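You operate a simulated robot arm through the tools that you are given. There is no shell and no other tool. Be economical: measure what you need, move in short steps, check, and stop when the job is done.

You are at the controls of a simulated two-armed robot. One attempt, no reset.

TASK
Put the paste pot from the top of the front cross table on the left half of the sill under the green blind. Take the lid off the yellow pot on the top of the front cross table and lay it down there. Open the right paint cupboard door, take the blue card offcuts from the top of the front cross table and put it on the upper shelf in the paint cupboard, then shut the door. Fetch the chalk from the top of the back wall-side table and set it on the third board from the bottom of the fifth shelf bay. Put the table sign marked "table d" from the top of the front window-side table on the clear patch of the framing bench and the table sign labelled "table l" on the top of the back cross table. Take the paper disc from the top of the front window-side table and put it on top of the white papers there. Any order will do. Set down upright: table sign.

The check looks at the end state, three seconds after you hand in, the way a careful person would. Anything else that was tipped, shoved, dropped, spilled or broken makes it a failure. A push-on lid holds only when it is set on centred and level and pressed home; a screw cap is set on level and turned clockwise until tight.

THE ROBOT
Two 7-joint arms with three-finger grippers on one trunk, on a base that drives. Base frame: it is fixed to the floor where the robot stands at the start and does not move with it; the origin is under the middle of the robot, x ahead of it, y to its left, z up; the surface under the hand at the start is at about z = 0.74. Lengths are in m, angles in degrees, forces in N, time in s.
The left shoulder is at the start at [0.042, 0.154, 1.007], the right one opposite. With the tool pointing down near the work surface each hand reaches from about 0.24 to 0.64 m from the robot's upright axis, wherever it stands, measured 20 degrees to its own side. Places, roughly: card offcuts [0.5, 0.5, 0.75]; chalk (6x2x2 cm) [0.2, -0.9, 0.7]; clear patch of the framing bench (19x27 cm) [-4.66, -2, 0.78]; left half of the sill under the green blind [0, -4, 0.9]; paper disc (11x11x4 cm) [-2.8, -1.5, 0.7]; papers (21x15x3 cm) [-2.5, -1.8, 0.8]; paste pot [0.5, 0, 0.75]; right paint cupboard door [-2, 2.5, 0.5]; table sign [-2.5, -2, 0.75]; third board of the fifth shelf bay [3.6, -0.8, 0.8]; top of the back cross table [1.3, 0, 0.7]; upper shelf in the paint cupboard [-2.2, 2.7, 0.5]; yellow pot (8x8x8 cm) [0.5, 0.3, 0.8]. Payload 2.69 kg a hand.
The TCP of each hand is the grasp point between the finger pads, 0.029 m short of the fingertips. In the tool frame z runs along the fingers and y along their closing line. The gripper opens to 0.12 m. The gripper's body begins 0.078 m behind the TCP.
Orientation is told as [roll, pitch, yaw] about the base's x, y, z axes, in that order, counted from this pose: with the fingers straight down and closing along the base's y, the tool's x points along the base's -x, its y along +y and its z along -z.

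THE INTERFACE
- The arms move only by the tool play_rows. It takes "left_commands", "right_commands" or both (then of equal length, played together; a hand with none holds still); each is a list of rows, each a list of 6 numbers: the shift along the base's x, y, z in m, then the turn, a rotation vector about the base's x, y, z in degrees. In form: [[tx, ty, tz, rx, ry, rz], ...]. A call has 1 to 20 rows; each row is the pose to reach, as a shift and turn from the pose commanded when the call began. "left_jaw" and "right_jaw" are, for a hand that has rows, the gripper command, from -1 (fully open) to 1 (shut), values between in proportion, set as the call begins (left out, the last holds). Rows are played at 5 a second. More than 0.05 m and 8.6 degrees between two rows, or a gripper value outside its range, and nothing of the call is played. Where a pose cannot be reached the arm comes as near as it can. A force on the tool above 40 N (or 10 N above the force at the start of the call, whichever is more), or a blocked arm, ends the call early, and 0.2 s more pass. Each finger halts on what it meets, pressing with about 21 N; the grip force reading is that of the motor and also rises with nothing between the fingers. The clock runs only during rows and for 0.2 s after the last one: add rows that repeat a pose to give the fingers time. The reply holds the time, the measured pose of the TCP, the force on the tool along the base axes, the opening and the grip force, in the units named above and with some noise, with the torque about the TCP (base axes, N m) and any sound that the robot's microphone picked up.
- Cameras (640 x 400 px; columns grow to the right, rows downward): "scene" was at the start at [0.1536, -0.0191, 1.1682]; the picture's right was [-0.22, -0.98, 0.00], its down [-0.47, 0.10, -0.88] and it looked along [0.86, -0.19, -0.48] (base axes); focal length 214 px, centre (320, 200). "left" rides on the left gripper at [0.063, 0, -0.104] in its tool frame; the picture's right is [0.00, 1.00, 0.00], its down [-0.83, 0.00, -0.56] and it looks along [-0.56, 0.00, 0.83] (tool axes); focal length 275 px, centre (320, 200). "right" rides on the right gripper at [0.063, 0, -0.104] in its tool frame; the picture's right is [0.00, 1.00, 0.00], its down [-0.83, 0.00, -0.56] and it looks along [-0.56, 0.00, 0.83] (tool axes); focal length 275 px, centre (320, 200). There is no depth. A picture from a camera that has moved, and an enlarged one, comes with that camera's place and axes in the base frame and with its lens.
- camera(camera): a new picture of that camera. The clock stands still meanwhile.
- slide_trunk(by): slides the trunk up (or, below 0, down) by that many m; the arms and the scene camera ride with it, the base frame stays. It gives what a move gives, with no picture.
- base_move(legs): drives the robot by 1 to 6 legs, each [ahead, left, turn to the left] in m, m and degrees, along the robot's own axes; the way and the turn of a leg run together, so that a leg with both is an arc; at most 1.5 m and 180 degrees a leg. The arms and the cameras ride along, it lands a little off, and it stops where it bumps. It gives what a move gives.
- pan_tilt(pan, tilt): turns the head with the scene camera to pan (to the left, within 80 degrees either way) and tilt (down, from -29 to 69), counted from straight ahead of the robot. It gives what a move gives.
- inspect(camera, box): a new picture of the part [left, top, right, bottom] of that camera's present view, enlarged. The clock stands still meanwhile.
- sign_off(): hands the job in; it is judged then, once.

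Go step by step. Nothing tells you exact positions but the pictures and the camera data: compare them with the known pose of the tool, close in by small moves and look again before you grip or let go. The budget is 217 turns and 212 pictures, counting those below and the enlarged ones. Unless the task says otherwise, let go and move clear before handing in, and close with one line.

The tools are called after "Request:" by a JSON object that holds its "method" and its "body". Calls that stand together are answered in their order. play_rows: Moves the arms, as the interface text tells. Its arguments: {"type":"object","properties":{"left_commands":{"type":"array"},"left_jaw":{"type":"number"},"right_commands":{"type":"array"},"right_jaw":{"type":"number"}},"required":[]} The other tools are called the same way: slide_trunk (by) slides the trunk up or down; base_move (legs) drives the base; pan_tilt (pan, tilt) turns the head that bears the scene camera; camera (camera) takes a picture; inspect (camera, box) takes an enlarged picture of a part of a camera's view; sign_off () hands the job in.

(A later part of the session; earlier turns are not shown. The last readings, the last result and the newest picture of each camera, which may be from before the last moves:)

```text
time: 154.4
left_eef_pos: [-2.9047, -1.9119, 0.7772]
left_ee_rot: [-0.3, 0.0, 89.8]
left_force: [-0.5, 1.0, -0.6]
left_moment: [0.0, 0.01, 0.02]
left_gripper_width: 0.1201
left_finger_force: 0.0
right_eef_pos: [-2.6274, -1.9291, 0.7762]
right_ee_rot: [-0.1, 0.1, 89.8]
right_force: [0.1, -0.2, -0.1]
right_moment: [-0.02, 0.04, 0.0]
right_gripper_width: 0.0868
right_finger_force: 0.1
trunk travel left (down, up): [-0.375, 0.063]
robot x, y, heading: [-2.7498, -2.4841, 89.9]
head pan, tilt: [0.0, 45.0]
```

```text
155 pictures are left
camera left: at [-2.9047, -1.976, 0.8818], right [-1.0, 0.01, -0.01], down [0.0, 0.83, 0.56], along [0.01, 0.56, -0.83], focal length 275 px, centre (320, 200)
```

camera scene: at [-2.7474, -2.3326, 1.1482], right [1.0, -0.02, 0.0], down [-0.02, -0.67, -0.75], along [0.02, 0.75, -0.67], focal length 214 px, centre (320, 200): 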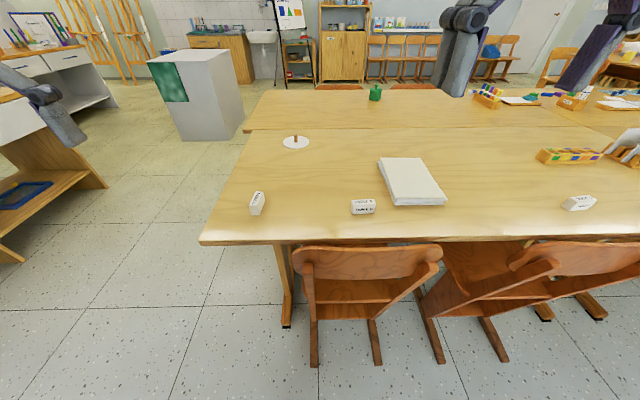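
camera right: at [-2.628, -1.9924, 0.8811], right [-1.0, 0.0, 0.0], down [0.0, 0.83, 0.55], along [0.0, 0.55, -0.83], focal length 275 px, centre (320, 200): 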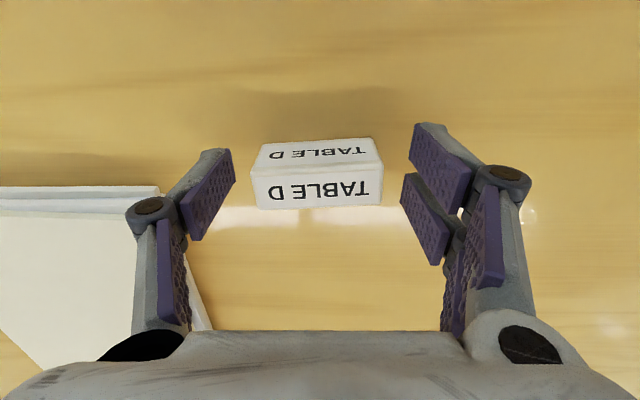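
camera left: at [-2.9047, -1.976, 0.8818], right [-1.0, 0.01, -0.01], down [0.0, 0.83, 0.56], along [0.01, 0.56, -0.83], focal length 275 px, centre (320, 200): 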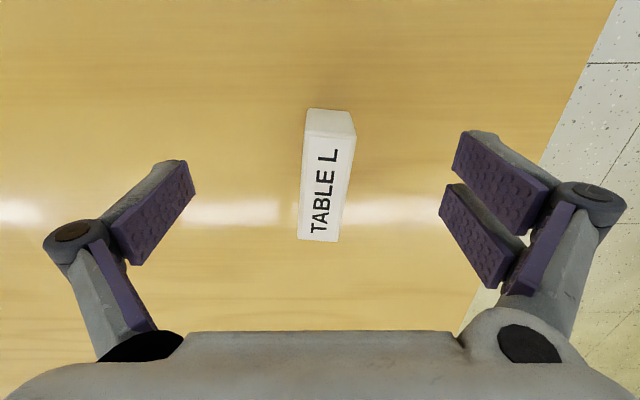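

Both signs sit centred between the fingers. I'll close both grippers and lift.

Request:
{"method": "play_rows", "body": {"left_commands": [[0, 0, 0, 0, 0, 0], [0, 0, 0, 0, 0, 0], [0, 0, 0, 0, 0, 0], [0, 0, 0, 0, 0, 0]], "left_jaw": 1, "right_commands": [[0, 0, 0, 0, 0, 0], [0, 0, 0, 0, 0, 0], [0, 0, 0, 0, 0, 0], [0, 0, 0, 0, 0, 0]], "right_jaw": 1}}

Request:
{"method": "play_rows", "body": {"left_commands": [[0, 0, 0.03, 0, 0, 0], [0, 0, 0.07, 0, 0, 0], [0, 0, 0.11, 0, 0, 0], [0, 0, 0.15, 0, 0, 0]], "right_commands": [[0, 0, 0.03, 0, 0, 0], [0, 0, 0.07, 0, 0, 0], [0, 0, 0.11, 0, 0, 0], [0, 0, 0.15, 0, 0, 0]]}}

Request:
{"method": "camera", "body": {"camera": "left"}}

Request:
{"method": "camera", "body": {"camera": "right"}}

```text
time: 155.4
left_eef_pos: [-2.905, -1.9124, 0.7781]
left_ee_rot: [-0.3, 0.1, 89.9]
left_force: [0.5, 0.2, 1.7]
left_moment: [0.01, 0.01, 0.0]
left_gripper_width: 0.0209
left_finger_force: 20.5
right_eef_pos: [-2.627, -1.9306, 0.7766]
right_ee_rot: [0.0, 0.1, 89.7]
right_force: [0.1, 0.6, 0.5]
right_moment: [0.01, -0.01, 0.03]
right_gripper_width: 0.0595
right_finger_force: 20.4
trunk travel left (down, up): [-0.375, 0.063]
robot x, y, heading: [-2.75, -2.4811, 89.9]
head pan, tilt: [0.0, 45.0]
```

```text
time: 156.4
left_eef_pos: [-2.9056, -1.9126, 0.9318]
left_ee_rot: [-0.4, 0.1, 89.9]
left_force: [0.5, 0.1, -0.3]
left_moment: [0.0, 0.02, -0.01]
left_gripper_width: 0.0211
left_finger_force: 21.3
right_eef_pos: [-2.6239, -1.929, 0.9299]
right_ee_rot: [0.1, 0.1, 89.7]
right_force: [-1.0, -0.1, -0.3]
right_moment: [0.01, -0.01, -0.02]
right_gripper_width: 0.0596
right_finger_force: 20.7
trunk travel left (down, up): [-0.375, 0.063]
robot x, y, heading: [-2.7494, -2.4827, 89.8]
head pan, tilt: [0.0, 45.0]
```

```text
154 pictures are left
camera left: at [-2.905, -1.9762, 1.0343], right [-1.0, 0.01, -0.01], down [0.0, 0.83, 0.55], along [0.01, 0.55, -0.83], focal length 275 px, centre (320, 200)
```

left: 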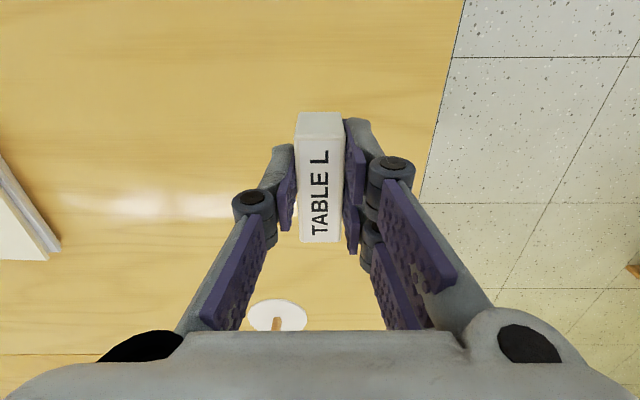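

```text
153 pictures are left
camera right: at [-2.6252, -1.9916, 1.0342], right [-1.0, 0.0, 0.0], down [0.0, 0.83, 0.55], along [0.0, 0.55, -0.83], focal length 275 px, centre (320, 200)
```

right: 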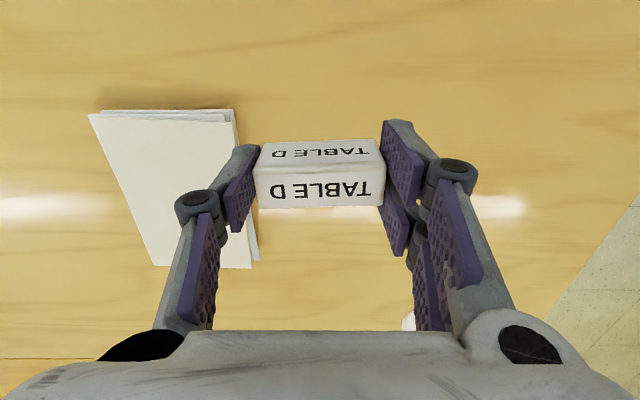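

Both signs are held. I'll pull the arms in, back out into the corridor and go to the framing bench.

Request:
{"method": "play_rows", "body": {"left_commands": [[0, -0.03, 0.02, 0, 0, 0], [0, -0.07, 0.04, 0, 0, 0], [-0.02, -0.11, 0.06, 0, 0, 0], [-0.04, -0.15, 0.08, 0, 0, 0]], "right_commands": [[0, -0.03, 0.02, 0, 0, 0], [0.0, -0.07, 0.04, 0, 0, 0], [0.02, -0.11, 0.06, 0, 0, 0], [0.04, -0.15, 0.08, 0, 0, 0]]}}

Request:
{"method": "base_move", "body": {"legs": [[-0.45, 0, 0], [0, 0, 90], [0.95, -0.6, 0]]}}

Request:
{"method": "pan_tilt", "body": {"pan": 0, "tilt": 35}}

Request:
{"method": "camera", "body": {"camera": "scene"}}

```text
time: 157.4
left_eef_pos: [-2.9093, -1.992, 0.9752]
left_ee_rot: [-0.2, 0.0, 89.9]
left_force: [0.3, -0.2, 0.2]
left_moment: [-0.01, 0.02, 0.01]
left_gripper_width: 0.021
left_finger_force: 21.0
left hand out of reach, approached as far as the arm can: row 3, 4
right_eef_pos: [-2.5848, -2.0797, 1.0088]
right_ee_rot: [-0.1, 0.0, 89.7]
right_force: [0.6, -0.3, -0.6]
right_moment: [0.01, 0.02, 0.02]
right_gripper_width: 0.0592
right_finger_force: 21.1
trunk travel left (down, up): [-0.375, 0.063]
robot x, y, heading: [-2.7474, -2.4802, 89.9]
head pan, tilt: [0.0, 45.0]
```

```text
time: 169.4
left_eef_pos: [-4.1979, -2.5577, 0.9732]
left_ee_rot: [-0.3, 0.2, -177.6]
left_force: [-0.5, -0.5, -0.3]
left_moment: [0.02, -0.01, -0.04]
left_gripper_width: 0.0209
left_finger_force: 21.3
right_eef_pos: [-4.1251, -2.23, 1.0076]
right_ee_rot: [0.0, 0.1, -177.8]
right_force: [1.0, 0.6, 0.1]
right_moment: [-0.01, -0.01, 0.01]
right_gripper_width: 0.0588
right_finger_force: 21.3
trunk travel left (down, up): [-0.375, 0.063]
robot x, y, heading: [-3.7145, -2.378, -177.4]
head pan, tilt: [0.0, 45.0]
```

```text
time: 170.1
left_eef_pos: [-4.1983, -2.5575, 0.9736]
left_ee_rot: [-0.3, 0.0, -177.7]
left_force: [-0.1, 0.1, -0.6]
left_moment: [0.0, 0.02, -0.03]
left_gripper_width: 0.0213
left_finger_force: 20.9
right_eef_pos: [-4.1239, -2.2304, 1.0078]
right_ee_rot: [0.0, 0.2, -177.8]
right_force: [-0.9, 0.8, -0.4]
right_moment: [0.02, -0.03, 0.0]
right_gripper_width: 0.0588
right_finger_force: 20.9
trunk travel left (down, up): [-0.375, 0.063]
robot x, y, heading: [-3.7106, -2.3769, -177.4]
head pan, tilt: [0.0, 35.0]
```

```text
152 pictures are left
camera scene: at [-3.8668, -2.3832, 1.1584], right [-0.04, 1.0, 0.0], down [0.57, 0.02, -0.82], along [-0.82, -0.03, -0.57], focal length 214 px, centre (320, 200)
```

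scene: 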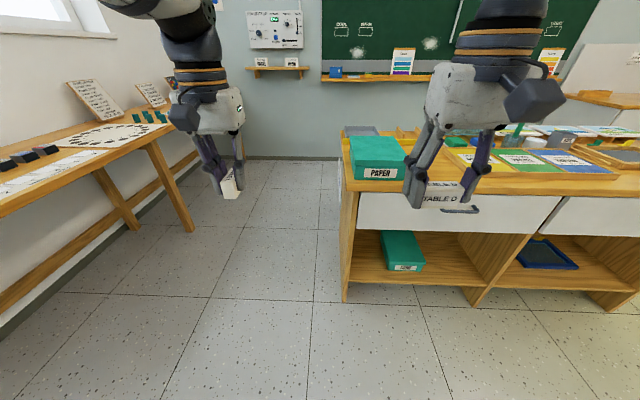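

The framing bench is ahead-right with its near edge at x≈-4.47. I'll shift right and look down on its top.

Request:
{"method": "base_move", "body": {"legs": [[0.1, -0.4, -2.5]]}}

Request:
{"method": "pan_tilt", "body": {"pan": 0, "tilt": 30}}

Request:
{"method": "camera", "body": {"camera": "scene"}}

Request:
{"method": "camera", "body": {"camera": "right"}}

```text
time: 173.8
left_eef_pos: [-4.3127, -2.1371, 0.9746]
left_ee_rot: [-0.3, 0.2, -180.0]
left_force: [0.4, 0.3, 0.3]
left_moment: [-0.02, 0.0, 0.0]
left_gripper_width: 0.0212
left_finger_force: 21.1
right_eef_pos: [-4.2254, -1.8138, 1.0071]
right_ee_rot: [0.1, 0.0, 179.8]
right_force: [0.6, 0.3, 0.3]
right_moment: [0.0, 0.03, 0.0]
right_gripper_width: 0.0585
right_finger_force: 20.9
trunk travel left (down, up): [-0.375, 0.063]
robot x, y, heading: [-3.8238, -1.9787, 179.9]
head pan, tilt: [0.0, 35.0]
```

```text
time: 174.4
left_eef_pos: [-4.313, -2.138, 0.9734]
left_ee_rot: [-0.3, 0.1, -180.0]
left_force: [0.5, -0.1, -0.6]
left_moment: [-0.01, 0.01, 0.03]
left_gripper_width: 0.0208
left_finger_force: 21.0
right_eef_pos: [-4.2248, -1.8137, 1.0062]
right_ee_rot: [-0.1, 0.1, 179.7]
right_force: [0.7, 0.4, 0.4]
right_moment: [-0.02, -0.01, -0.01]
right_gripper_width: 0.0588
right_finger_force: 20.9
trunk travel left (down, up): [-0.375, 0.063]
robot x, y, heading: [-3.8248, -1.9786, 179.9]
head pan, tilt: [0.0, 30.0]
```

```text
151 pictures are left
camera scene: at [-3.9766, -1.9779, 1.1662], right [0.0, 1.0, 0.0], down [0.5, 0.0, -0.87], along [-0.87, 0.0, -0.5], focal length 214 px, centre (320, 200)
```

scene: 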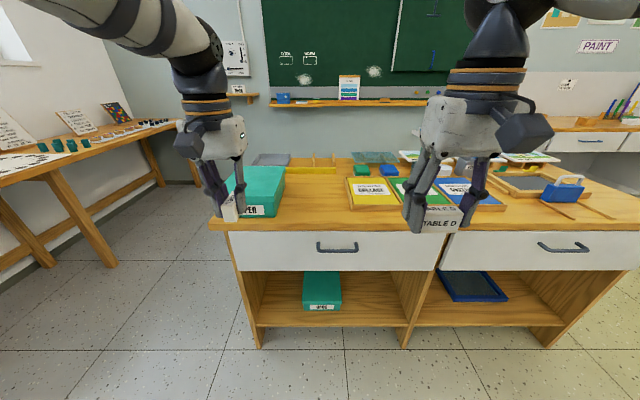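

```text
150 pictures are left
camera right: at [-4.163, -1.8136, 1.1118], right [0.0, -1.0, 0.0], down [-0.83, 0.0, 0.55], along [-0.55, 0.0, -0.83], focal length 275 px, centre (320, 200)
```

right: 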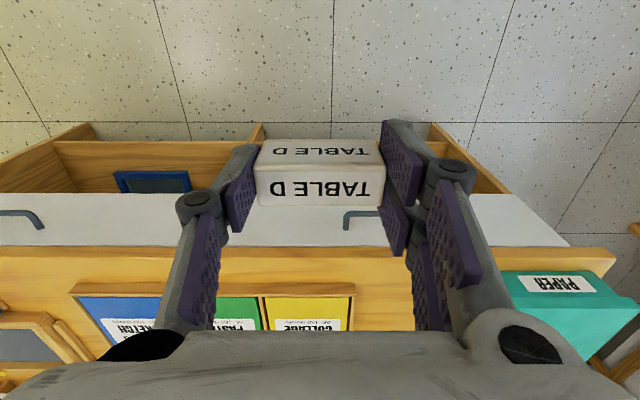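

The clear patch lies between the PAPER box and the yellow tray, centred about (-4.65, -1.99). I'll raise the left hand a little and drive in, shifting so the right hand lines up.

Request:
{"method": "play_rows", "body": {"left_commands": [[0, 0, 0.03, 0, 0, 0], [0, 0, 0.06, 0, 0, 0]]}}

Request:
{"method": "base_move", "body": {"legs": [[0.26, 0.14, 0]]}}

Request:
{"method": "pan_tilt", "body": {"pan": 0, "tilt": 45}}

Request:
{"method": "camera", "body": {"camera": "scene"}}

Request:
{"method": "camera", "body": {"camera": "right"}}

```text
time: 175.0
left_eef_pos: [-4.3128, -2.1372, 1.0357]
left_ee_rot: [-0.3, 0.1, -180.0]
left_force: [-0.2, -0.4, 0.6]
left_moment: [0.04, -0.02, 0.01]
left_gripper_width: 0.021
left_finger_force: 20.9
right_eef_pos: [-4.2261, -1.8139, 1.0075]
right_ee_rot: [-0.1, 0.1, 179.8]
right_force: [0.5, 0.3, -0.4]
right_moment: [-0.02, -0.03, -0.03]
right_gripper_width: 0.0589
right_finger_force: 20.4
trunk travel left (down, up): [-0.375, 0.063]
robot x, y, heading: [-3.8198, -1.9795, 180.0]
head pan, tilt: [0.0, 30.0]
```

```text
time: 177.0
left_eef_pos: [-4.574, -2.2766, 1.0339]
left_ee_rot: [-0.4, 0.0, 179.9]
left_force: [-0.6, 0.1, -0.8]
left_moment: [0.02, 0.02, -0.03]
left_gripper_width: 0.0212
left_finger_force: 21.0
right_eef_pos: [-4.4852, -1.9533, 1.0082]
right_ee_rot: [-0.1, 0.1, 179.6]
right_force: [-0.4, -0.3, 0.5]
right_moment: [0.02, 0.01, -0.02]
right_gripper_width: 0.059
right_finger_force: 21.0
trunk travel left (down, up): [-0.375, 0.063]
robot x, y, heading: [-4.0823, -2.1201, 179.7]
head pan, tilt: [0.0, 30.0]
```

```text
time: 177.8
left_eef_pos: [-4.574, -2.276, 1.034]
left_ee_rot: [-0.4, 0.1, 180.0]
left_force: [-0.7, 0.6, -0.3]
left_moment: [-0.01, -0.04, -0.03]
left_gripper_width: 0.0211
left_finger_force: 21.0
right_eef_pos: [-4.484, -1.9531, 1.0083]
right_ee_rot: [0.0, 0.1, 179.7]
right_force: [-0.7, -0.3, -0.5]
right_moment: [-0.03, 0.01, 0.03]
right_gripper_width: 0.059
right_finger_force: 21.2
trunk travel left (down, up): [-0.375, 0.063]
robot x, y, heading: [-4.0822, -2.1199, 179.4]
head pan, tilt: [0.0, 45.0]
```

```text
149 pictures are left
camera scene: at [-4.2276, -2.1179, 1.1437], right [0.0, 1.0, 0.0], down [0.71, 0.0, -0.71], along [-0.71, 0.0, -0.71], focal length 214 px, centre (320, 200)
```

scene: 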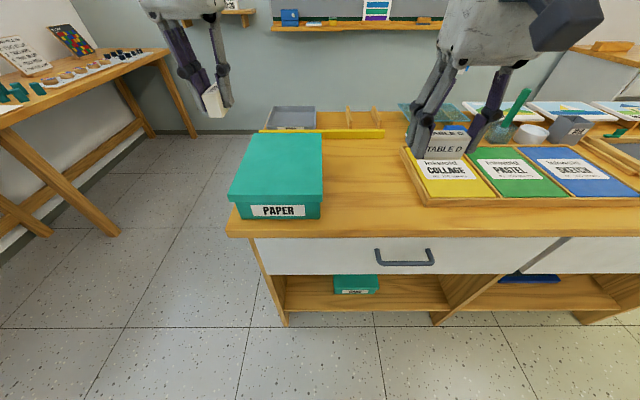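

```text
148 pictures are left
camera right: at [-4.4226, -1.9531, 1.1119], right [0.0, -1.0, 0.0], down [-0.83, 0.0, 0.55], along [-0.55, 0.0, -0.83], focal length 275 px, centre (320, 200)
```

right: 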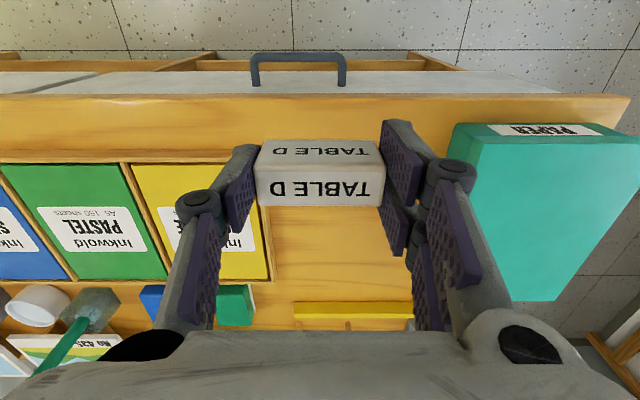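

Target for D is about (-4.60, -2.0). I'll move over it and descend part way.

Request:
{"method": "play_rows", "body": {"right_commands": [[-0.04, -0.015, -0.02, 0, 0, 0], [-0.08, -0.03, -0.04, 0, 0, 0], [-0.12, -0.046, -0.06, 0, 0, 0], [-0.12, -0.046, -0.1, 0, 0, 0], [-0.12, -0.046, -0.14, 0, 0, 0], [-0.12, -0.046, -0.16, 0, 0, 0]]}}

Request:
{"method": "camera", "body": {"camera": "scene"}}

Request:
{"method": "camera", "body": {"camera": "right"}}

```text
time: 179.2
left_eef_pos: [-4.5733, -2.2763, 1.0347]
left_ee_rot: [-0.4, 0.1, 179.9]
left_force: [0.2, 0.6, 0.0]
left_moment: [-0.01, -0.05, -0.02]
left_gripper_width: 0.0209
left_finger_force: 20.9
right_eef_pos: [-4.6072, -1.9993, 0.8469]
right_ee_rot: [-0.1, 0.1, 179.6]
right_force: [0.6, -0.1, -0.7]
right_moment: [0.0, -0.01, -0.05]
right_gripper_width: 0.0588
right_finger_force: 21.5
trunk travel left (down, up): [-0.375, 0.063]
robot x, y, heading: [-4.0842, -2.1195, 179.7]
head pan, tilt: [0.0, 45.0]
```

```text
147 pictures are left
camera scene: at [-4.2276, -2.1179, 1.1436], right [0.0, 1.0, 0.0], down [0.71, 0.0, -0.71], along [-0.71, 0.0, -0.71], focal length 214 px, centre (320, 200)
```

scene: 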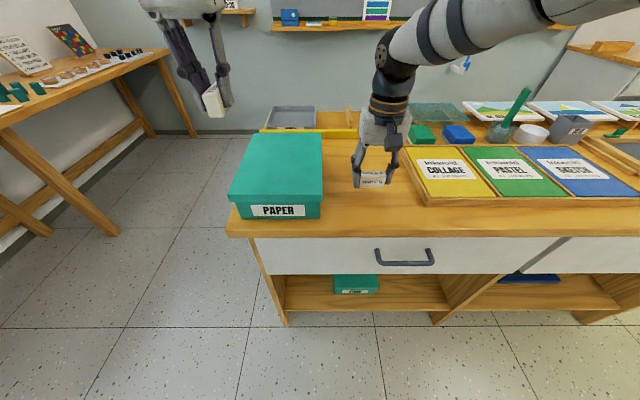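

```text
146 pictures are left
camera right: at [-4.5446, -1.9995, 0.9517], right [0.0, -1.0, 0.0], down [-0.83, 0.0, 0.55], along [-0.55, 0.0, -0.83], focal length 275 px, centre (320, 200)
```

right: 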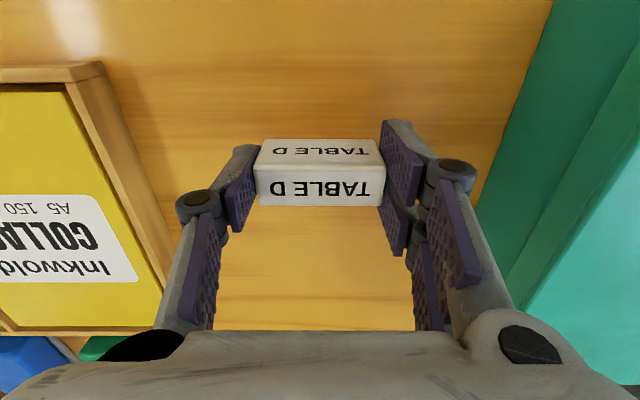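

Well positioned in the patch. I'll lower in small steps to contact.

Request:
{"method": "play_rows", "body": {"right_commands": [[0, 0, -0.006, 0, 0, 0], [0, 0, -0.012, 0, 0, 0], [0, 0, -0.017, 0, 0, 0], [0, 0, -0.021, 0, 0, 0], [0, 0, -0.024, 0, 0, 0]]}}

Request:
{"method": "inspect", "body": {"camera": "scene", "box": [330, 130, 420, 220]}}

```text
time: 180.4
left_eef_pos: [-4.5723, -2.2762, 1.0348]
left_ee_rot: [-0.4, 0.2, 179.9]
left_force: [-0.3, -0.3, -0.8]
left_moment: [-0.02, -0.03, -0.03]
left_gripper_width: 0.0211
left_finger_force: 21.0
right_eef_pos: [-4.6051, -1.9992, 0.8229]
right_ee_rot: [0.0, 0.1, 179.6]
right_force: [0.1, -0.3, -0.6]
right_moment: [0.0, -0.01, 0.02]
right_gripper_width: 0.0587
right_finger_force: 21.2
trunk travel left (down, up): [-0.375, 0.063]
robot x, y, heading: [-4.0862, -2.1217, 179.6]
head pan, tilt: [0.0, 45.0]
```

```text
4.44 times, centred on (375, 175) of scene
camera zoom: at [-4.2276, -2.1179, 1.1436], right [0.0, 1.0, 0.0], down [0.71, 0.0, -0.71], along [-0.71, 0.0, -0.71], focal length 953 px, centre (76, 311)
```

zoom: 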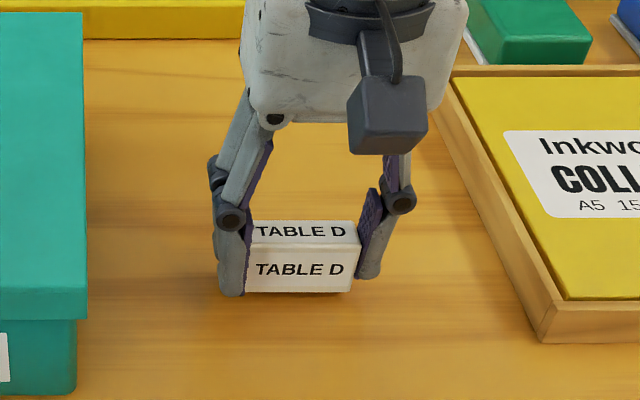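

Request:
{"method": "play_rows", "body": {"right_commands": [[0, 0, -0.003, 0, 0, 0], [0, 0, -0.006, 0, 0, 0], [0, 0, -0.008, 0, 0, 0]]}}

```text
time: 181.2
left_eef_pos: [-4.5719, -2.2769, 1.0361]
left_ee_rot: [-0.3, 0.0, 179.9]
left_force: [-0.2, -0.1, 1.0]
left_moment: [0.02, 0.02, 0.01]
left_gripper_width: 0.0207
left_finger_force: 20.7
right_eef_pos: [-4.6051, -1.9989, 0.8172]
right_ee_rot: [0.0, -0.1, 179.6]
right_force: [0.2, 1.2, 13.0]
right_moment: [0.01, -0.04, -0.01]
right_gripper_width: 0.059
right_finger_force: 20.7
trunk travel left (down, up): [-0.375, 0.063]
robot x, y, heading: [-4.0842, -2.1215, 179.7]
head pan, tilt: [0.0, 45.0]
```

Contact. I'll release with a limited opening, rise and check.

Request:
{"method": "play_rows", "body": {"right_commands": [[0, 0, 0.001, 0, 0, 0], [0, 0, 0.001, 0, 0, 0], [0, 0, 0.001, 0, 0, 0]], "right_jaw": -0.45}}

Request:
{"method": "play_rows", "body": {"right_commands": [[0, 0, 0.04, 0, 0, 0], [0, 0, 0.085, 0, 0, 0], [0, 0, 0.13, 0, 0, 0], [0.03, 0.03, 0.16, 0, 0, 0], [0.06, 0.06, 0.18, 0, 0, 0], [0.09, 0.08, 0.2, 0, 0, 0]]}}

Request:
{"method": "camera", "body": {"camera": "scene"}}

```text
time: 182.0
left_eef_pos: [-4.5724, -2.2763, 1.034]
left_ee_rot: [-0.2, 0.1, 179.9]
left_force: [0.6, -0.5, -0.5]
left_moment: [-0.01, 0.0, -0.04]
left_gripper_width: 0.021
left_finger_force: 20.6
right_eef_pos: [-4.6057, -1.9995, 0.8166]
right_ee_rot: [-0.1, 0.0, 179.7]
right_force: [-1.0, 0.0, 0.0]
right_moment: [-0.03, -0.03, -0.01]
right_gripper_width: 0.0872
right_finger_force: 0.2
trunk travel left (down, up): [-0.375, 0.063]
robot x, y, heading: [-4.0824, -2.1185, 179.8]
head pan, tilt: [0.0, 45.0]
```

```text
refused: row 4 steps farther than a row can; nothing moved
```

```text
144 pictures are left
camera scene: at [-4.2276, -2.1179, 1.1436], right [0.0, 1.0, 0.0], down [0.71, 0.0, -0.71], along [-0.71, 0.0, -0.71], focal length 214 px, centre (320, 200)
```

scene: 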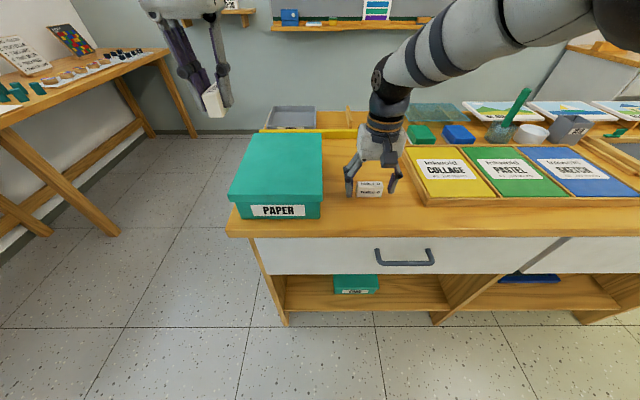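

Request:
{"method": "play_rows", "body": {"right_commands": [[0, 0, 0.04, 0, 0, 0], [0, 0, 0.085, 0, 0, 0], [0, 0, 0.13, 0, 0, 0], [0.02, 0.02, 0.16, 0, 0, 0], [0.045, 0.045, 0.18, 0, 0, 0], [0.07, 0.07, 0.2, 0, 0, 0], [0.1, 0.09, 0.21, 0, 0, 0]]}}

Request:
{"method": "inspect", "body": {"camera": "scene", "box": [320, 130, 420, 230]}}

```text
time: 183.6
left_eef_pos: [-4.5722, -2.2766, 1.0355]
left_ee_rot: [-0.3, 0.1, 179.9]
left_force: [-0.3, 0.0, 0.3]
left_moment: [-0.04, 0.01, 0.01]
left_gripper_width: 0.0212
left_finger_force: 20.9
right_eef_pos: [-4.5024, -1.9102, 1.0302]
right_ee_rot: [0.1, 0.0, 179.6]
right_force: [-0.1, 0.2, 0.3]
right_moment: [-0.05, 0.0, -0.01]
right_gripper_width: 0.0868
right_finger_force: 0.2
trunk travel left (down, up): [-0.375, 0.063]
robot x, y, heading: [-4.0856, -2.1165, 179.9]
head pan, tilt: [0.0, 45.0]
```

```text
4.00 times, centred on (370, 180) of scene
camera zoom: at [-4.2272, -2.1173, 1.1437], right [0.0, 1.0, 0.0], down [0.71, 0.0, -0.71], along [-0.71, 0.0, -0.71], focal length 858 px, centre (120, 280)
```

zoom: 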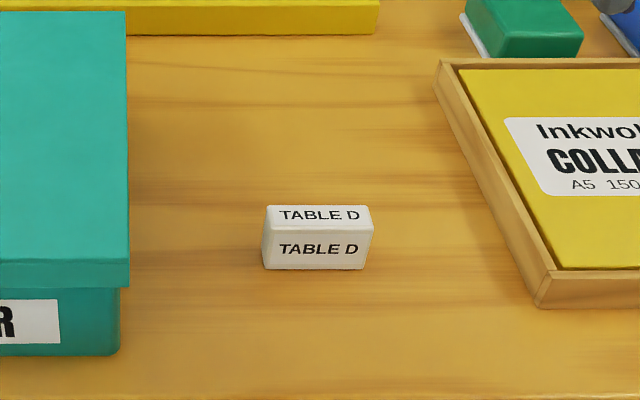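

Table D stands upright in the patch. Now the paper disc near (-2.83, -1.54): I'll back off, turn around and stand at the table's end so the right hand reaches it.

Request:
{"method": "base_move", "body": {"legs": [[-0.35, 0, 0], [0, 0, 180], [0.2, 0.72, 0]]}}

Request:
{"method": "pan_tilt", "body": {"pan": 0, "tilt": 40}}

Request:
{"method": "camera", "body": {"camera": "scene"}}

```text
time: 198.9
left_eef_pos: [-3.0582, -1.2211, 1.035]
left_ee_rot: [-0.4, 0.1, 0.8]
left_force: [-0.7, 0.2, -0.2]
left_moment: [0.0, 0.04, 0.0]
left_gripper_width: 0.021
left_finger_force: 20.3
right_eef_pos: [-3.1227, -1.5889, 1.028]
right_ee_rot: [-0.1, 0.1, 0.5]
right_force: [-0.2, -0.5, 0.6]
right_moment: [0.0, 0.0, -0.02]
right_gripper_width: 0.0867
right_finger_force: 0.0
trunk travel left (down, up): [-0.375, 0.063]
robot x, y, heading: [-3.543, -1.3885, 0.8]
head pan, tilt: [0.0, 45.0]
```

```text
time: 199.6
left_eef_pos: [-3.0584, -1.2209, 1.034]
left_ee_rot: [-0.2, 0.1, 0.7]
left_force: [0.8, -0.1, 0.3]
left_moment: [0.0, -0.04, -0.01]
left_gripper_width: 0.0211
left_finger_force: 21.2
right_eef_pos: [-3.1213, -1.5884, 1.0285]
right_ee_rot: [0.0, 0.1, 0.5]
right_force: [0.6, -0.2, -0.1]
right_moment: [0.0, 0.03, 0.0]
right_gripper_width: 0.0868
right_finger_force: 0.1
trunk travel left (down, up): [-0.375, 0.063]
robot x, y, heading: [-3.5495, -1.3818, 0.7]
head pan, tilt: [0.0, 40.0]
```

```text
142 pictures are left
camera scene: at [-3.3955, -1.384, 1.1508], right [0.01, -1.0, 0.0], down [-0.64, -0.01, -0.77], along [0.77, 0.01, -0.64], focal length 214 px, centre (320, 200)
```

scene: 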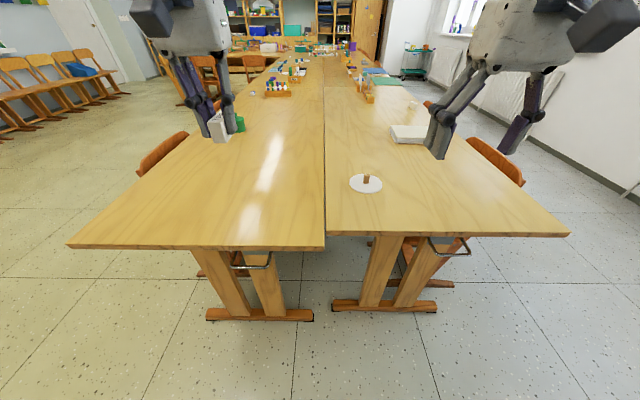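

Disc peg at about (-2.824, -1.527). I'll drive 0.14 m ahead and bring the right hand above it.

Request:
{"method": "base_move", "body": {"legs": [[0.14, 0, -0.7]]}}

Request:
{"method": "camera", "body": {"camera": "right"}}

```text
time: 200.9
left_eef_pos: [-2.9196, -1.2242, 1.0335]
left_ee_rot: [-0.3, 0.1, 0.2]
left_force: [0.9, 0.3, -0.1]
left_moment: [0.03, 0.02, 0.0]
left_gripper_width: 0.0209
left_finger_force: 20.8
right_eef_pos: [-2.9877, -1.5909, 1.0289]
right_ee_rot: [-0.1, 0.1, 0.0]
right_force: [-0.7, 0.1, -1.0]
right_moment: [-0.02, 0.06, 0.01]
right_gripper_width: 0.087
right_finger_force: 0.1
trunk travel left (down, up): [-0.375, 0.063]
robot x, y, heading: [-3.4071, -1.3878, -0.3]
head pan, tilt: [0.0, 40.0]
```

```text
141 pictures are left
camera right: at [-3.0508, -1.5917, 1.1328], right [0.0, 1.0, 0.0], down [0.83, 0.0, 0.55], along [0.55, 0.0, -0.83], focal length 275 px, centre (320, 200)
```

right: 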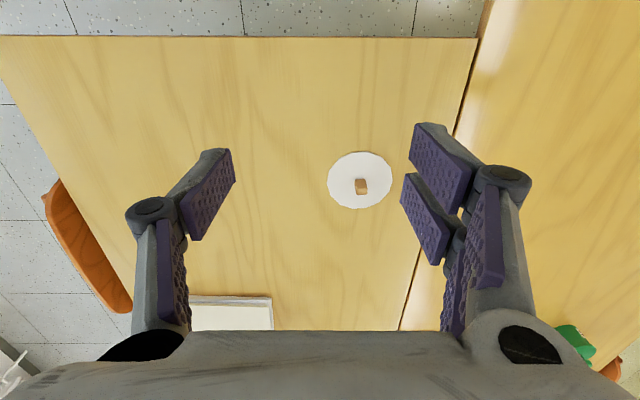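

Request:
{"method": "play_rows", "body": {"right_commands": [[0.038, 0.016, -0.02, 0, 0, 0], [0.076, 0.032, -0.04, 0, 0, 0], [0.114, 0.048, -0.06, 0, 0, 0], [0.152, 0.062, -0.08, 0, 0, 0], [0.152, 0.062, -0.125, 0, 0, 0], [0.152, 0.062, -0.17, 0, 0, 0], [0.152, 0.062, -0.17, 0, 0, 0]]}}

Request:
{"method": "camera", "body": {"camera": "right"}}

```text
time: 202.5
left_eef_pos: [-2.9211, -1.2235, 1.0357]
left_ee_rot: [-0.3, 0.2, 0.2]
left_force: [-0.3, -0.3, -0.5]
left_moment: [0.0, -0.02, -0.02]
left_gripper_width: 0.0213
left_finger_force: 21.2
right_eef_pos: [-2.8365, -1.5299, 0.8568]
right_ee_rot: [0.0, 0.1, 0.0]
right_force: [-0.1, -0.3, 0.5]
right_moment: [0.0, 0.0, -0.01]
right_gripper_width: 0.0867
right_finger_force: 0.0
trunk travel left (down, up): [-0.375, 0.063]
robot x, y, heading: [-3.4058, -1.3851, 0.3]
head pan, tilt: [0.0, 40.0]
```

```text
140 pictures are left
camera right: at [-2.9006, -1.531, 0.9607], right [0.0, 1.0, 0.0], down [0.83, 0.0, 0.55], along [0.55, 0.0, -0.83], focal length 275 px, centre (320, 200)
```

right: 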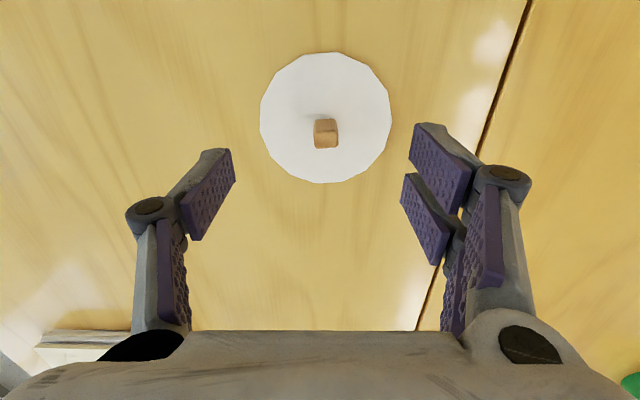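

Peg is centred. Descend and grip.

Request:
{"method": "play_rows", "body": {"right_commands": [[0.003, 0.004, -0.04, 0, 0, 0], [0.003, 0.004, -0.075, 0, 0, 0], [0.003, 0.004, -0.082, 0, 0, 0], [0.003, 0.004, -0.082, 0, 0, 0]]}}

Request:
{"method": "play_rows", "body": {"right_commands": [[0, 0, 0, 0, 0, 0], [0, 0, 0, 0, 0, 0], [0, 0, 0, 0, 0, 0]], "right_jaw": 1}}

Request:
{"method": "camera", "body": {"camera": "right"}}

```text
time: 203.5
left_eef_pos: [-2.9198, -1.2256, 1.0359]
left_ee_rot: [-0.3, 0.1, 0.1]
left_force: [-0.1, -0.2, 0.3]
left_moment: [-0.02, -0.01, 0.03]
left_gripper_width: 0.0209
left_finger_force: 20.8
right_eef_pos: [-2.8329, -1.5256, 0.7763]
right_ee_rot: [-0.1, 0.1, 0.1]
right_force: [-0.1, 0.3, -1.0]
right_moment: [0.0, 0.01, 0.04]
right_gripper_width: 0.0868
right_finger_force: 0.0
trunk travel left (down, up): [-0.375, 0.063]
robot x, y, heading: [-3.412, -1.385, 0.2]
head pan, tilt: [0.0, 40.0]
```

```text
time: 204.3
left_eef_pos: [-2.9214, -1.2248, 1.0342]
left_ee_rot: [-0.3, 0.1, 0.2]
left_force: [-0.1, 0.1, 0.2]
left_moment: [-0.02, -0.03, 0.01]
left_gripper_width: 0.021
left_finger_force: 20.8
right_eef_pos: [-2.8325, -1.5273, 0.7768]
right_ee_rot: [0.0, 0.1, 0.0]
right_force: [0.9, -0.8, 0.3]
right_moment: [0.0, -0.03, 0.02]
right_gripper_width: 0.0167
right_finger_force: 21.1
trunk travel left (down, up): [-0.375, 0.063]
robot x, y, heading: [-3.4113, -1.3856, -0.0]
head pan, tilt: [0.0, 40.0]
```

```text
139 pictures are left
camera right: at [-2.896, -1.5268, 0.8803], right [0.0, 1.0, 0.0], down [0.83, 0.0, 0.55], along [0.55, 0.0, -0.83], focal length 275 px, centre (320, 200)
```

right: 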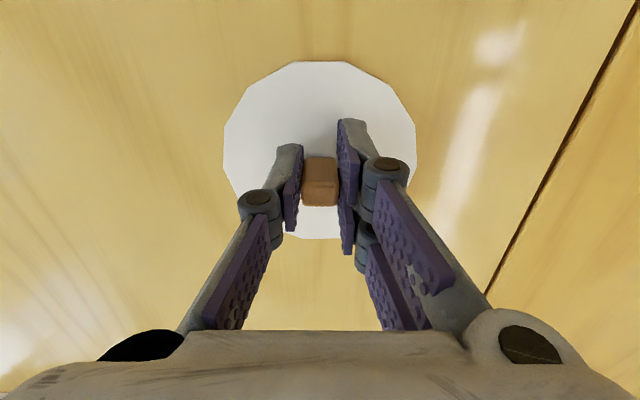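

Gripped the peg. I'll lift, tuck the arm, and drive round into the corridor to face the papers.

Request:
{"method": "play_rows", "body": {"right_commands": [[0, 0, 0.03, 0, 0, 0], [0, 0, 0.07, 0, 0, 0], [0, 0, 0.11, 0, 0, 0], [-0.03, 0, 0.14, 0, 0, 0], [-0.06, -0.01, 0.17, 0, 0, 0], [-0.09, -0.02, 0.2, 0, 0, 0], [-0.12, -0.03, 0.23, 0, 0, 0]]}}

Request:
{"method": "base_move", "body": {"legs": [[-0.32, 0, 0], [0, -1.45, 0], [1.1, 0, 0], [0, 0, 90]]}}

Request:
{"method": "camera", "body": {"camera": "scene"}}

Request:
{"method": "camera", "body": {"camera": "right"}}

```text
time: 205.9
left_eef_pos: [-2.9214, -1.2261, 1.0348]
left_ee_rot: [-0.2, 0.2, 0.3]
left_force: [-0.2, -0.2, 0.3]
left_moment: [-0.02, 0.03, 0.01]
left_gripper_width: 0.021
left_finger_force: 20.9
right_eef_pos: [-2.9546, -1.5572, 1.0067]
right_ee_rot: [-0.1, 0.0, -0.1]
right_force: [-0.8, 0.0, -0.3]
right_moment: [-0.02, -0.02, 0.01]
right_gripper_width: 0.0168
right_finger_force: 21.6
trunk travel left (down, up): [-0.375, 0.063]
robot x, y, heading: [-3.4124, -1.3906, 0.4]
head pan, tilt: [0.0, 40.0]
```

```text
time: 228.1
left_eef_pos: [-2.7986, -2.3695, 1.0342]
left_ee_rot: [-0.3, 0.1, 90.0]
left_force: [0.6, 0.2, -0.7]
left_moment: [0.02, 0.03, -0.02]
left_gripper_width: 0.0211
left_finger_force: 20.7
right_eef_pos: [-2.4681, -2.4022, 1.0068]
right_ee_rot: [-0.1, 0.1, 89.8]
right_force: [-0.4, 0.9, 0.0]
right_moment: [-0.01, 0.03, 0.02]
right_gripper_width: 0.0165
right_finger_force: 21.1
trunk travel left (down, up): [-0.375, 0.063]
robot x, y, heading: [-2.6388, -2.8595, 90.1]
head pan, tilt: [0.0, 40.0]
```

```text
138 pictures are left
camera scene: at [-2.6396, -2.7091, 1.1509], right [1.0, 0.0, 0.0], down [0.0, -0.64, -0.77], along [0.0, 0.77, -0.64], focal length 214 px, centre (320, 200)
```

scene: 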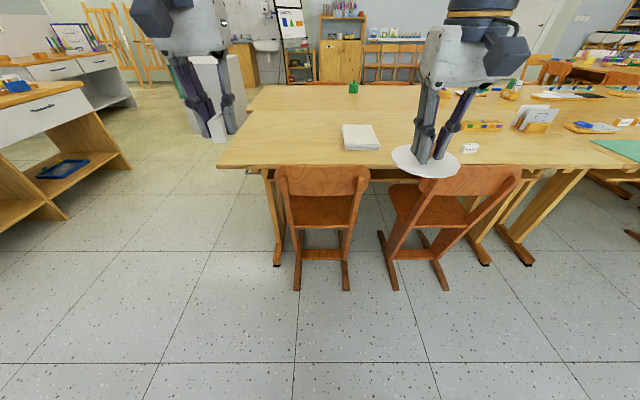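

```text
137 pictures are left
camera right: at [-2.4689, -2.4651, 1.1109], right [-1.0, 0.0, 0.0], down [0.0, 0.83, 0.55], along [0.0, 0.55, -0.83], focal length 275 px, centre (320, 200)
```

right: 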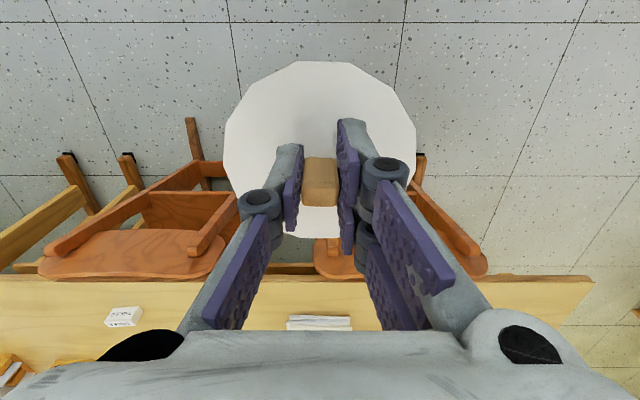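

I'll drive 0.4 m ahead; the right hand is already lined up in x.

Request:
{"method": "base_move", "body": {"legs": [[0.4, 0, 0]]}}

Request:
{"method": "camera", "body": {"camera": "scene"}}

```text
time: 230.6
left_eef_pos: [-2.7959, -1.9664, 1.036]
left_ee_rot: [-0.3, 0.1, 89.7]
left_force: [0.9, 0.1, -0.9]
left_moment: [-0.02, 0.0, 0.02]
left_gripper_width: 0.0209
left_finger_force: 21.1
right_eef_pos: [-2.4656, -1.9998, 1.0071]
right_ee_rot: [0.0, 0.1, 89.6]
right_force: [0.2, 0.1, -0.3]
right_moment: [-0.04, -0.01, 0.03]
right_gripper_width: 0.0164
right_finger_force: 21.4
trunk travel left (down, up): [-0.375, 0.063]
robot x, y, heading: [-2.6395, -2.4576, 89.8]
head pan, tilt: [0.0, 40.0]
```

```text
136 pictures are left
camera scene: at [-2.6377, -2.3068, 1.1508], right [1.0, -0.01, 0.0], down [0.0, -0.64, -0.77], along [0.0, 0.77, -0.64], focal length 214 px, centre (320, 200)
```

scene: 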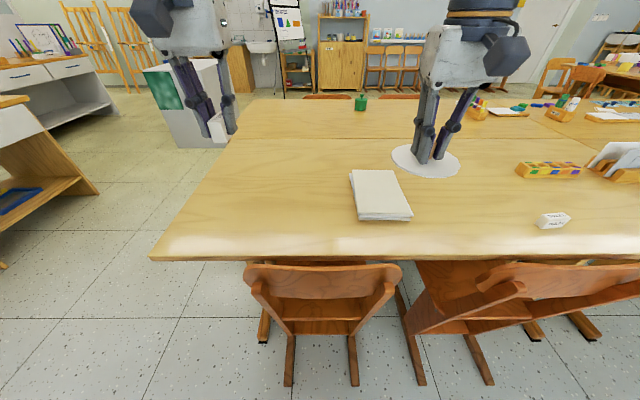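

Papers are centred at about (-2.465, -1.817). I'll carry the disc over them and lower part way.

Request:
{"method": "play_rows", "body": {"right_commands": [[0, 0.04, -0.02, 0, 0, 0], [0, 0.08, -0.04, 0, 0, 0], [0, 0.12, -0.06, 0, 0, 0], [0, 0.15, -0.09, 0, 0, 0], [0, 0.158, -0.13, 0, 0, 0], [0, 0.158, -0.165, 0, 0, 0], [0, 0.158, -0.165, 0, 0, 0]]}}

Request:
{"method": "camera", "body": {"camera": "right"}}

Request:
{"method": "inspect", "body": {"camera": "scene", "box": [320, 140, 440, 240]}}

```text
time: 232.2
left_eef_pos: [-2.7966, -1.9673, 1.0353]
left_ee_rot: [-0.3, 0.2, 89.8]
left_force: [0.3, -0.1, -0.3]
left_moment: [-0.02, 0.02, 0.02]
left_gripper_width: 0.0208
left_finger_force: 20.9
right_eef_pos: [-2.466, -1.8593, 0.8469]
right_ee_rot: [-0.1, 0.2, 89.6]
right_force: [0.1, 0.6, -0.9]
right_moment: [-0.02, -0.03, 0.01]
right_gripper_width: 0.0167
right_finger_force: 20.7
right hand out of reach, approached as far as the arm can: row 4, 5, 6, 7
trunk travel left (down, up): [-0.375, 0.063]
robot x, y, heading: [-2.6407, -2.4562, 89.7]
head pan, tilt: [0.0, 40.0]
```

```text
135 pictures are left
camera right: at [-2.4665, -1.9223, 0.9504], right [-1.0, 0.0, 0.0], down [0.0, 0.83, 0.55], along [0.0, 0.55, -0.83], focal length 275 px, centre (320, 200)
```

right: 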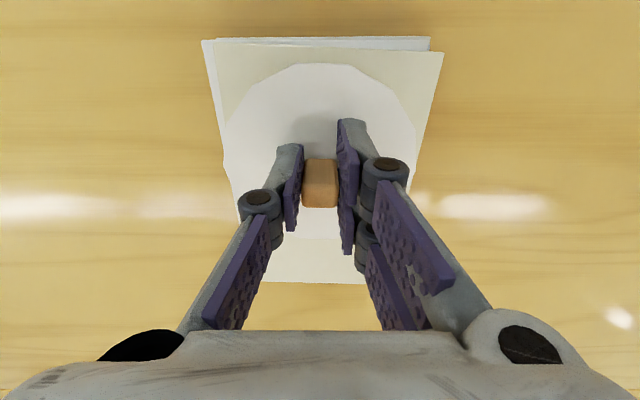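

```text
4.00 times, centred on (380, 190) of scene
camera zoom: at [-2.6377, -2.307, 1.1508], right [1.0, -0.01, 0.0], down [0.0, -0.64, -0.77], along [0.0, 0.77, -0.64], focal length 858 px, centre (80, 240)
```

zoom: 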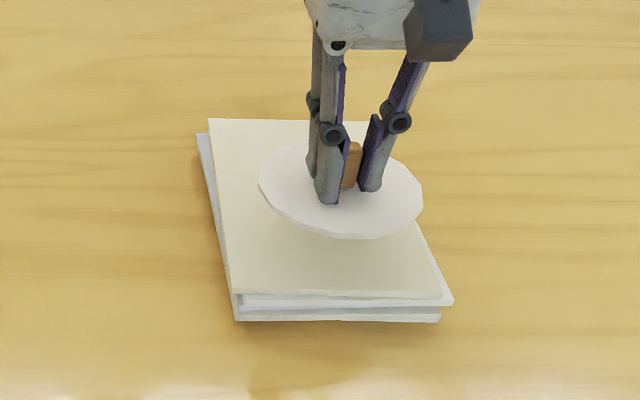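

The disc is over the papers. I'll lower slowly until contact.

Request:
{"method": "play_rows", "body": {"right_commands": [[0, -0.015, -0.01, 0, 0, 0], [0, -0.015, -0.02, 0, 0, 0], [0, -0.015, -0.028, 0, 0, 0], [0, -0.015, -0.033, 0, 0, 0]]}}

Request:
{"method": "inspect", "body": {"camera": "scene", "box": [320, 140, 440, 240]}}

```text
time: 233.2
left_eef_pos: [-2.7965, -1.9662, 1.0343]
left_ee_rot: [-0.2, 0.1, 89.9]
left_force: [-0.7, -0.1, -0.1]
left_moment: [-0.02, -0.01, 0.0]
left_gripper_width: 0.0212
left_finger_force: 20.5
right_eef_pos: [-2.4672, -1.8761, 0.814]
right_ee_rot: [-0.1, 0.1, 89.6]
right_force: [0.7, 0.5, -0.3]
right_moment: [0.03, -0.02, -0.02]
right_gripper_width: 0.0167
right_finger_force: 20.7
trunk travel left (down, up): [-0.375, 0.063]
robot x, y, heading: [-2.6349, -2.4557, 89.7]
head pan, tilt: [0.0, 40.0]
```

```text
4.00 times, centred on (380, 190) of scene
camera zoom: at [-2.6378, -2.3071, 1.1508], right [1.0, -0.01, 0.0], down [0.0, -0.64, -0.77], along [0.0, 0.77, -0.64], focal length 858 px, centre (80, 240)
```

zoom: 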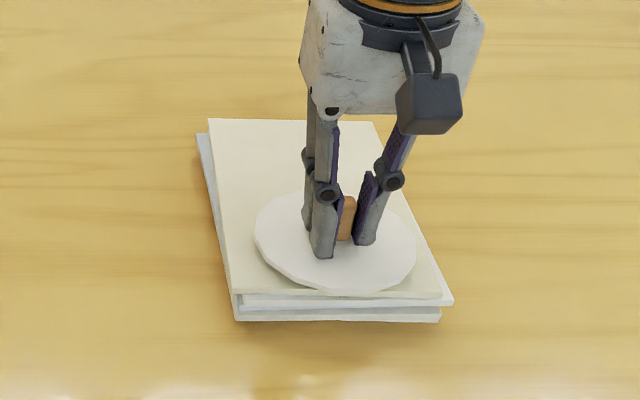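

It shifted toward the front edge; I'll move 3 cm back over the middle, then lower the rest.

Request:
{"method": "play_rows", "body": {"right_commands": [[0, 0.015, 0.003, 0, 0, 0], [0, 0.03, 0.003, 0, 0, 0], [0, 0.03, -0.001, 0, 0, 0], [0, 0.03, -0.004, 0, 0, 0], [0, 0.03, -0.006, 0, 0, 0]]}}

Request:
{"method": "inspect", "body": {"camera": "scene", "box": [320, 140, 440, 240]}}

```text
time: 234.4
left_eef_pos: [-2.7973, -1.9656, 1.035]
left_ee_rot: [-0.3, 0.0, 89.8]
left_force: [0.7, -0.8, 0.1]
left_moment: [-0.03, -0.03, 0.01]
left_gripper_width: 0.0211
left_finger_force: 20.7
right_eef_pos: [-2.4626, -1.8563, 0.809]
right_ee_rot: [-0.1, 0.1, 89.5]
right_force: [-0.1, 0.2, -0.1]
right_moment: [0.02, 0.02, -0.02]
right_gripper_width: 0.0165
right_finger_force: 21.1
right hand out of reach, approached as far as the arm can: row 2, 3, 4, 5
trunk travel left (down, up): [-0.375, 0.063]
robot x, y, heading: [-2.6419, -2.4571, 89.7]
head pan, tilt: [0.0, 40.0]
```

```text
4.00 times, centred on (380, 190) of scene
camera zoom: at [-2.6379, -2.3072, 1.1509], right [1.0, -0.01, 0.0], down [0.0, -0.64, -0.77], along [0.0, 0.77, -0.64], focal length 858 px, centre (80, 240)
```

zoom: 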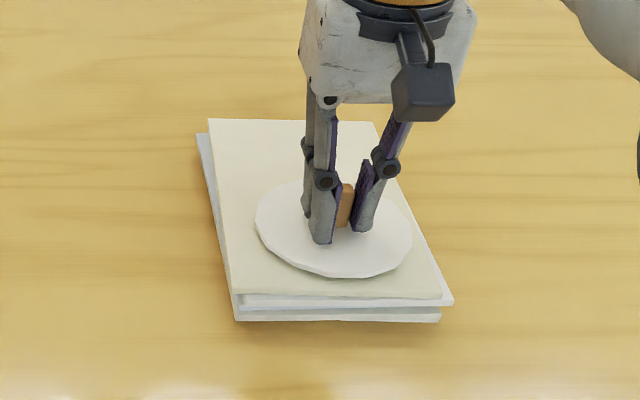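

Request:
{"method": "play_rows", "body": {"right_commands": [[0, 0, -0.003, 0, 0, 0], [0, 0, -0.006, 0, 0, 0], [0, 0, -0.009, 0, 0, 0]]}}

Request:
{"method": "inspect", "body": {"camera": "scene", "box": [340, 160, 430, 225]}}

```text
time: 235.2
left_eef_pos: [-2.7967, -1.9689, 1.0372]
left_ee_rot: [-0.3, -0.2, 89.8]
left_force: [-0.9, 0.2, 0.4]
left_moment: [0.01, 0.0, 0.0]
left_gripper_width: 0.0209
left_finger_force: 20.7
right_eef_pos: [-2.462, -1.8546, 0.8043]
right_ee_rot: [0.0, -0.4, 89.5]
right_force: [1.1, -1.1, 22.4]
right_moment: [0.15, -0.02, 0.01]
right_gripper_width: 0.0175
right_finger_force: 21.2
trunk travel left (down, up): [-0.375, 0.063]
robot x, y, heading: [-2.6369, -2.4541, 89.6]
head pan, tilt: [0.0, 40.0]
```

```text
6.15 times, centred on (385, 192) of scene
camera zoom: at [-2.6381, -2.3093, 1.1516], right [1.0, -0.01, 0.0], down [0.0, -0.64, -0.77], along [0.0, 0.77, -0.64], focal length 1320 px, centre (-80, 246)
```

zoom: 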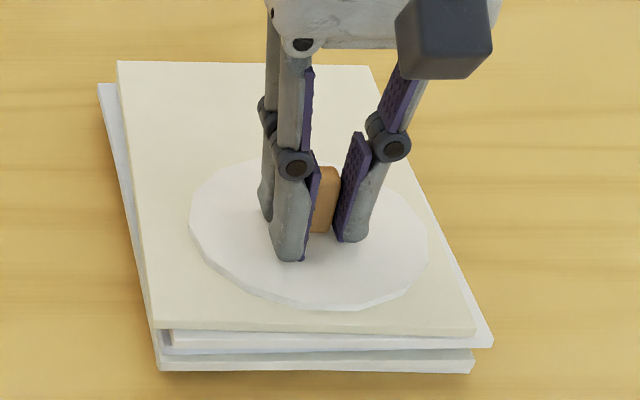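

Contact on the papers. Release, rise and verify.

Request:
{"method": "play_rows", "body": {"right_commands": [[0, 0, 0.003, 0, 0, 0], [0, 0, 0.003, 0, 0, 0], [0, 0, 0.003, 0, 0, 0]], "right_jaw": -0.4}}

Request:
{"method": "play_rows", "body": {"right_commands": [[0, 0, 0.04, 0, 0, 0], [0, 0, 0.08, 0, 0, 0], [0, 0, 0.12, 0, 0, 0], [0, -0.02, 0.16, 0, 0, 0], [0, -0.06, 0.18, 0, 0, 0], [0, -0.1, 0.2, 0, 0, 0]]}}

Request:
{"method": "inspect", "body": {"camera": "scene", "box": [320, 140, 440, 240]}}

```text
time: 236.0
left_eef_pos: [-2.7959, -1.9667, 1.034]
left_ee_rot: [-0.4, 0.1, 89.8]
left_force: [-0.3, 0.0, 1.0]
left_moment: [0.04, -0.04, 0.02]
left_gripper_width: 0.0213
left_finger_force: 20.6
right_eef_pos: [-2.4623, -1.855, 0.8038]
right_ee_rot: [-0.1, 0.1, 89.5]
right_force: [0.2, 0.9, 0.5]
right_moment: [0.04, 0.03, 0.0]
right_gripper_width: 0.0843
right_finger_force: 0.1
trunk travel left (down, up): [-0.375, 0.063]
robot x, y, heading: [-2.6396, -2.4566, 89.6]
head pan, tilt: [0.0, 40.0]
```

```text
time: 237.4
left_eef_pos: [-2.7961, -1.9676, 1.0362]
left_ee_rot: [-0.4, 0.0, 89.8]
left_force: [0.2, -0.6, 0.3]
left_moment: [0.03, 0.01, 0.01]
left_gripper_width: 0.0207
left_finger_force: 21.2
right_eef_pos: [-2.4623, -1.9569, 1.0067]
right_ee_rot: [-0.1, 0.0, 89.5]
right_force: [0.5, -0.9, -0.2]
right_moment: [0.04, 0.01, 0.02]
right_gripper_width: 0.084
right_finger_force: 0.1
right hand out of reach, approached as far as the arm can: row 1, 2, 3, 4
trunk travel left (down, up): [-0.375, 0.063]
robot x, y, heading: [-2.64, -2.4618, 89.5]
head pan, tilt: [0.0, 40.0]
```

```text
4.00 times, centred on (380, 190) of scene
camera zoom: at [-2.6378, -2.3084, 1.1511], right [1.0, -0.01, 0.0], down [0.0, -0.64, -0.77], along [0.0, 0.77, -0.64], focal length 858 px, centre (80, 240)
```

zoom: 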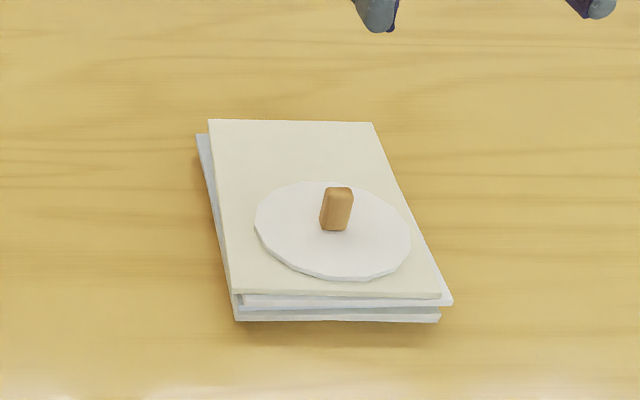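

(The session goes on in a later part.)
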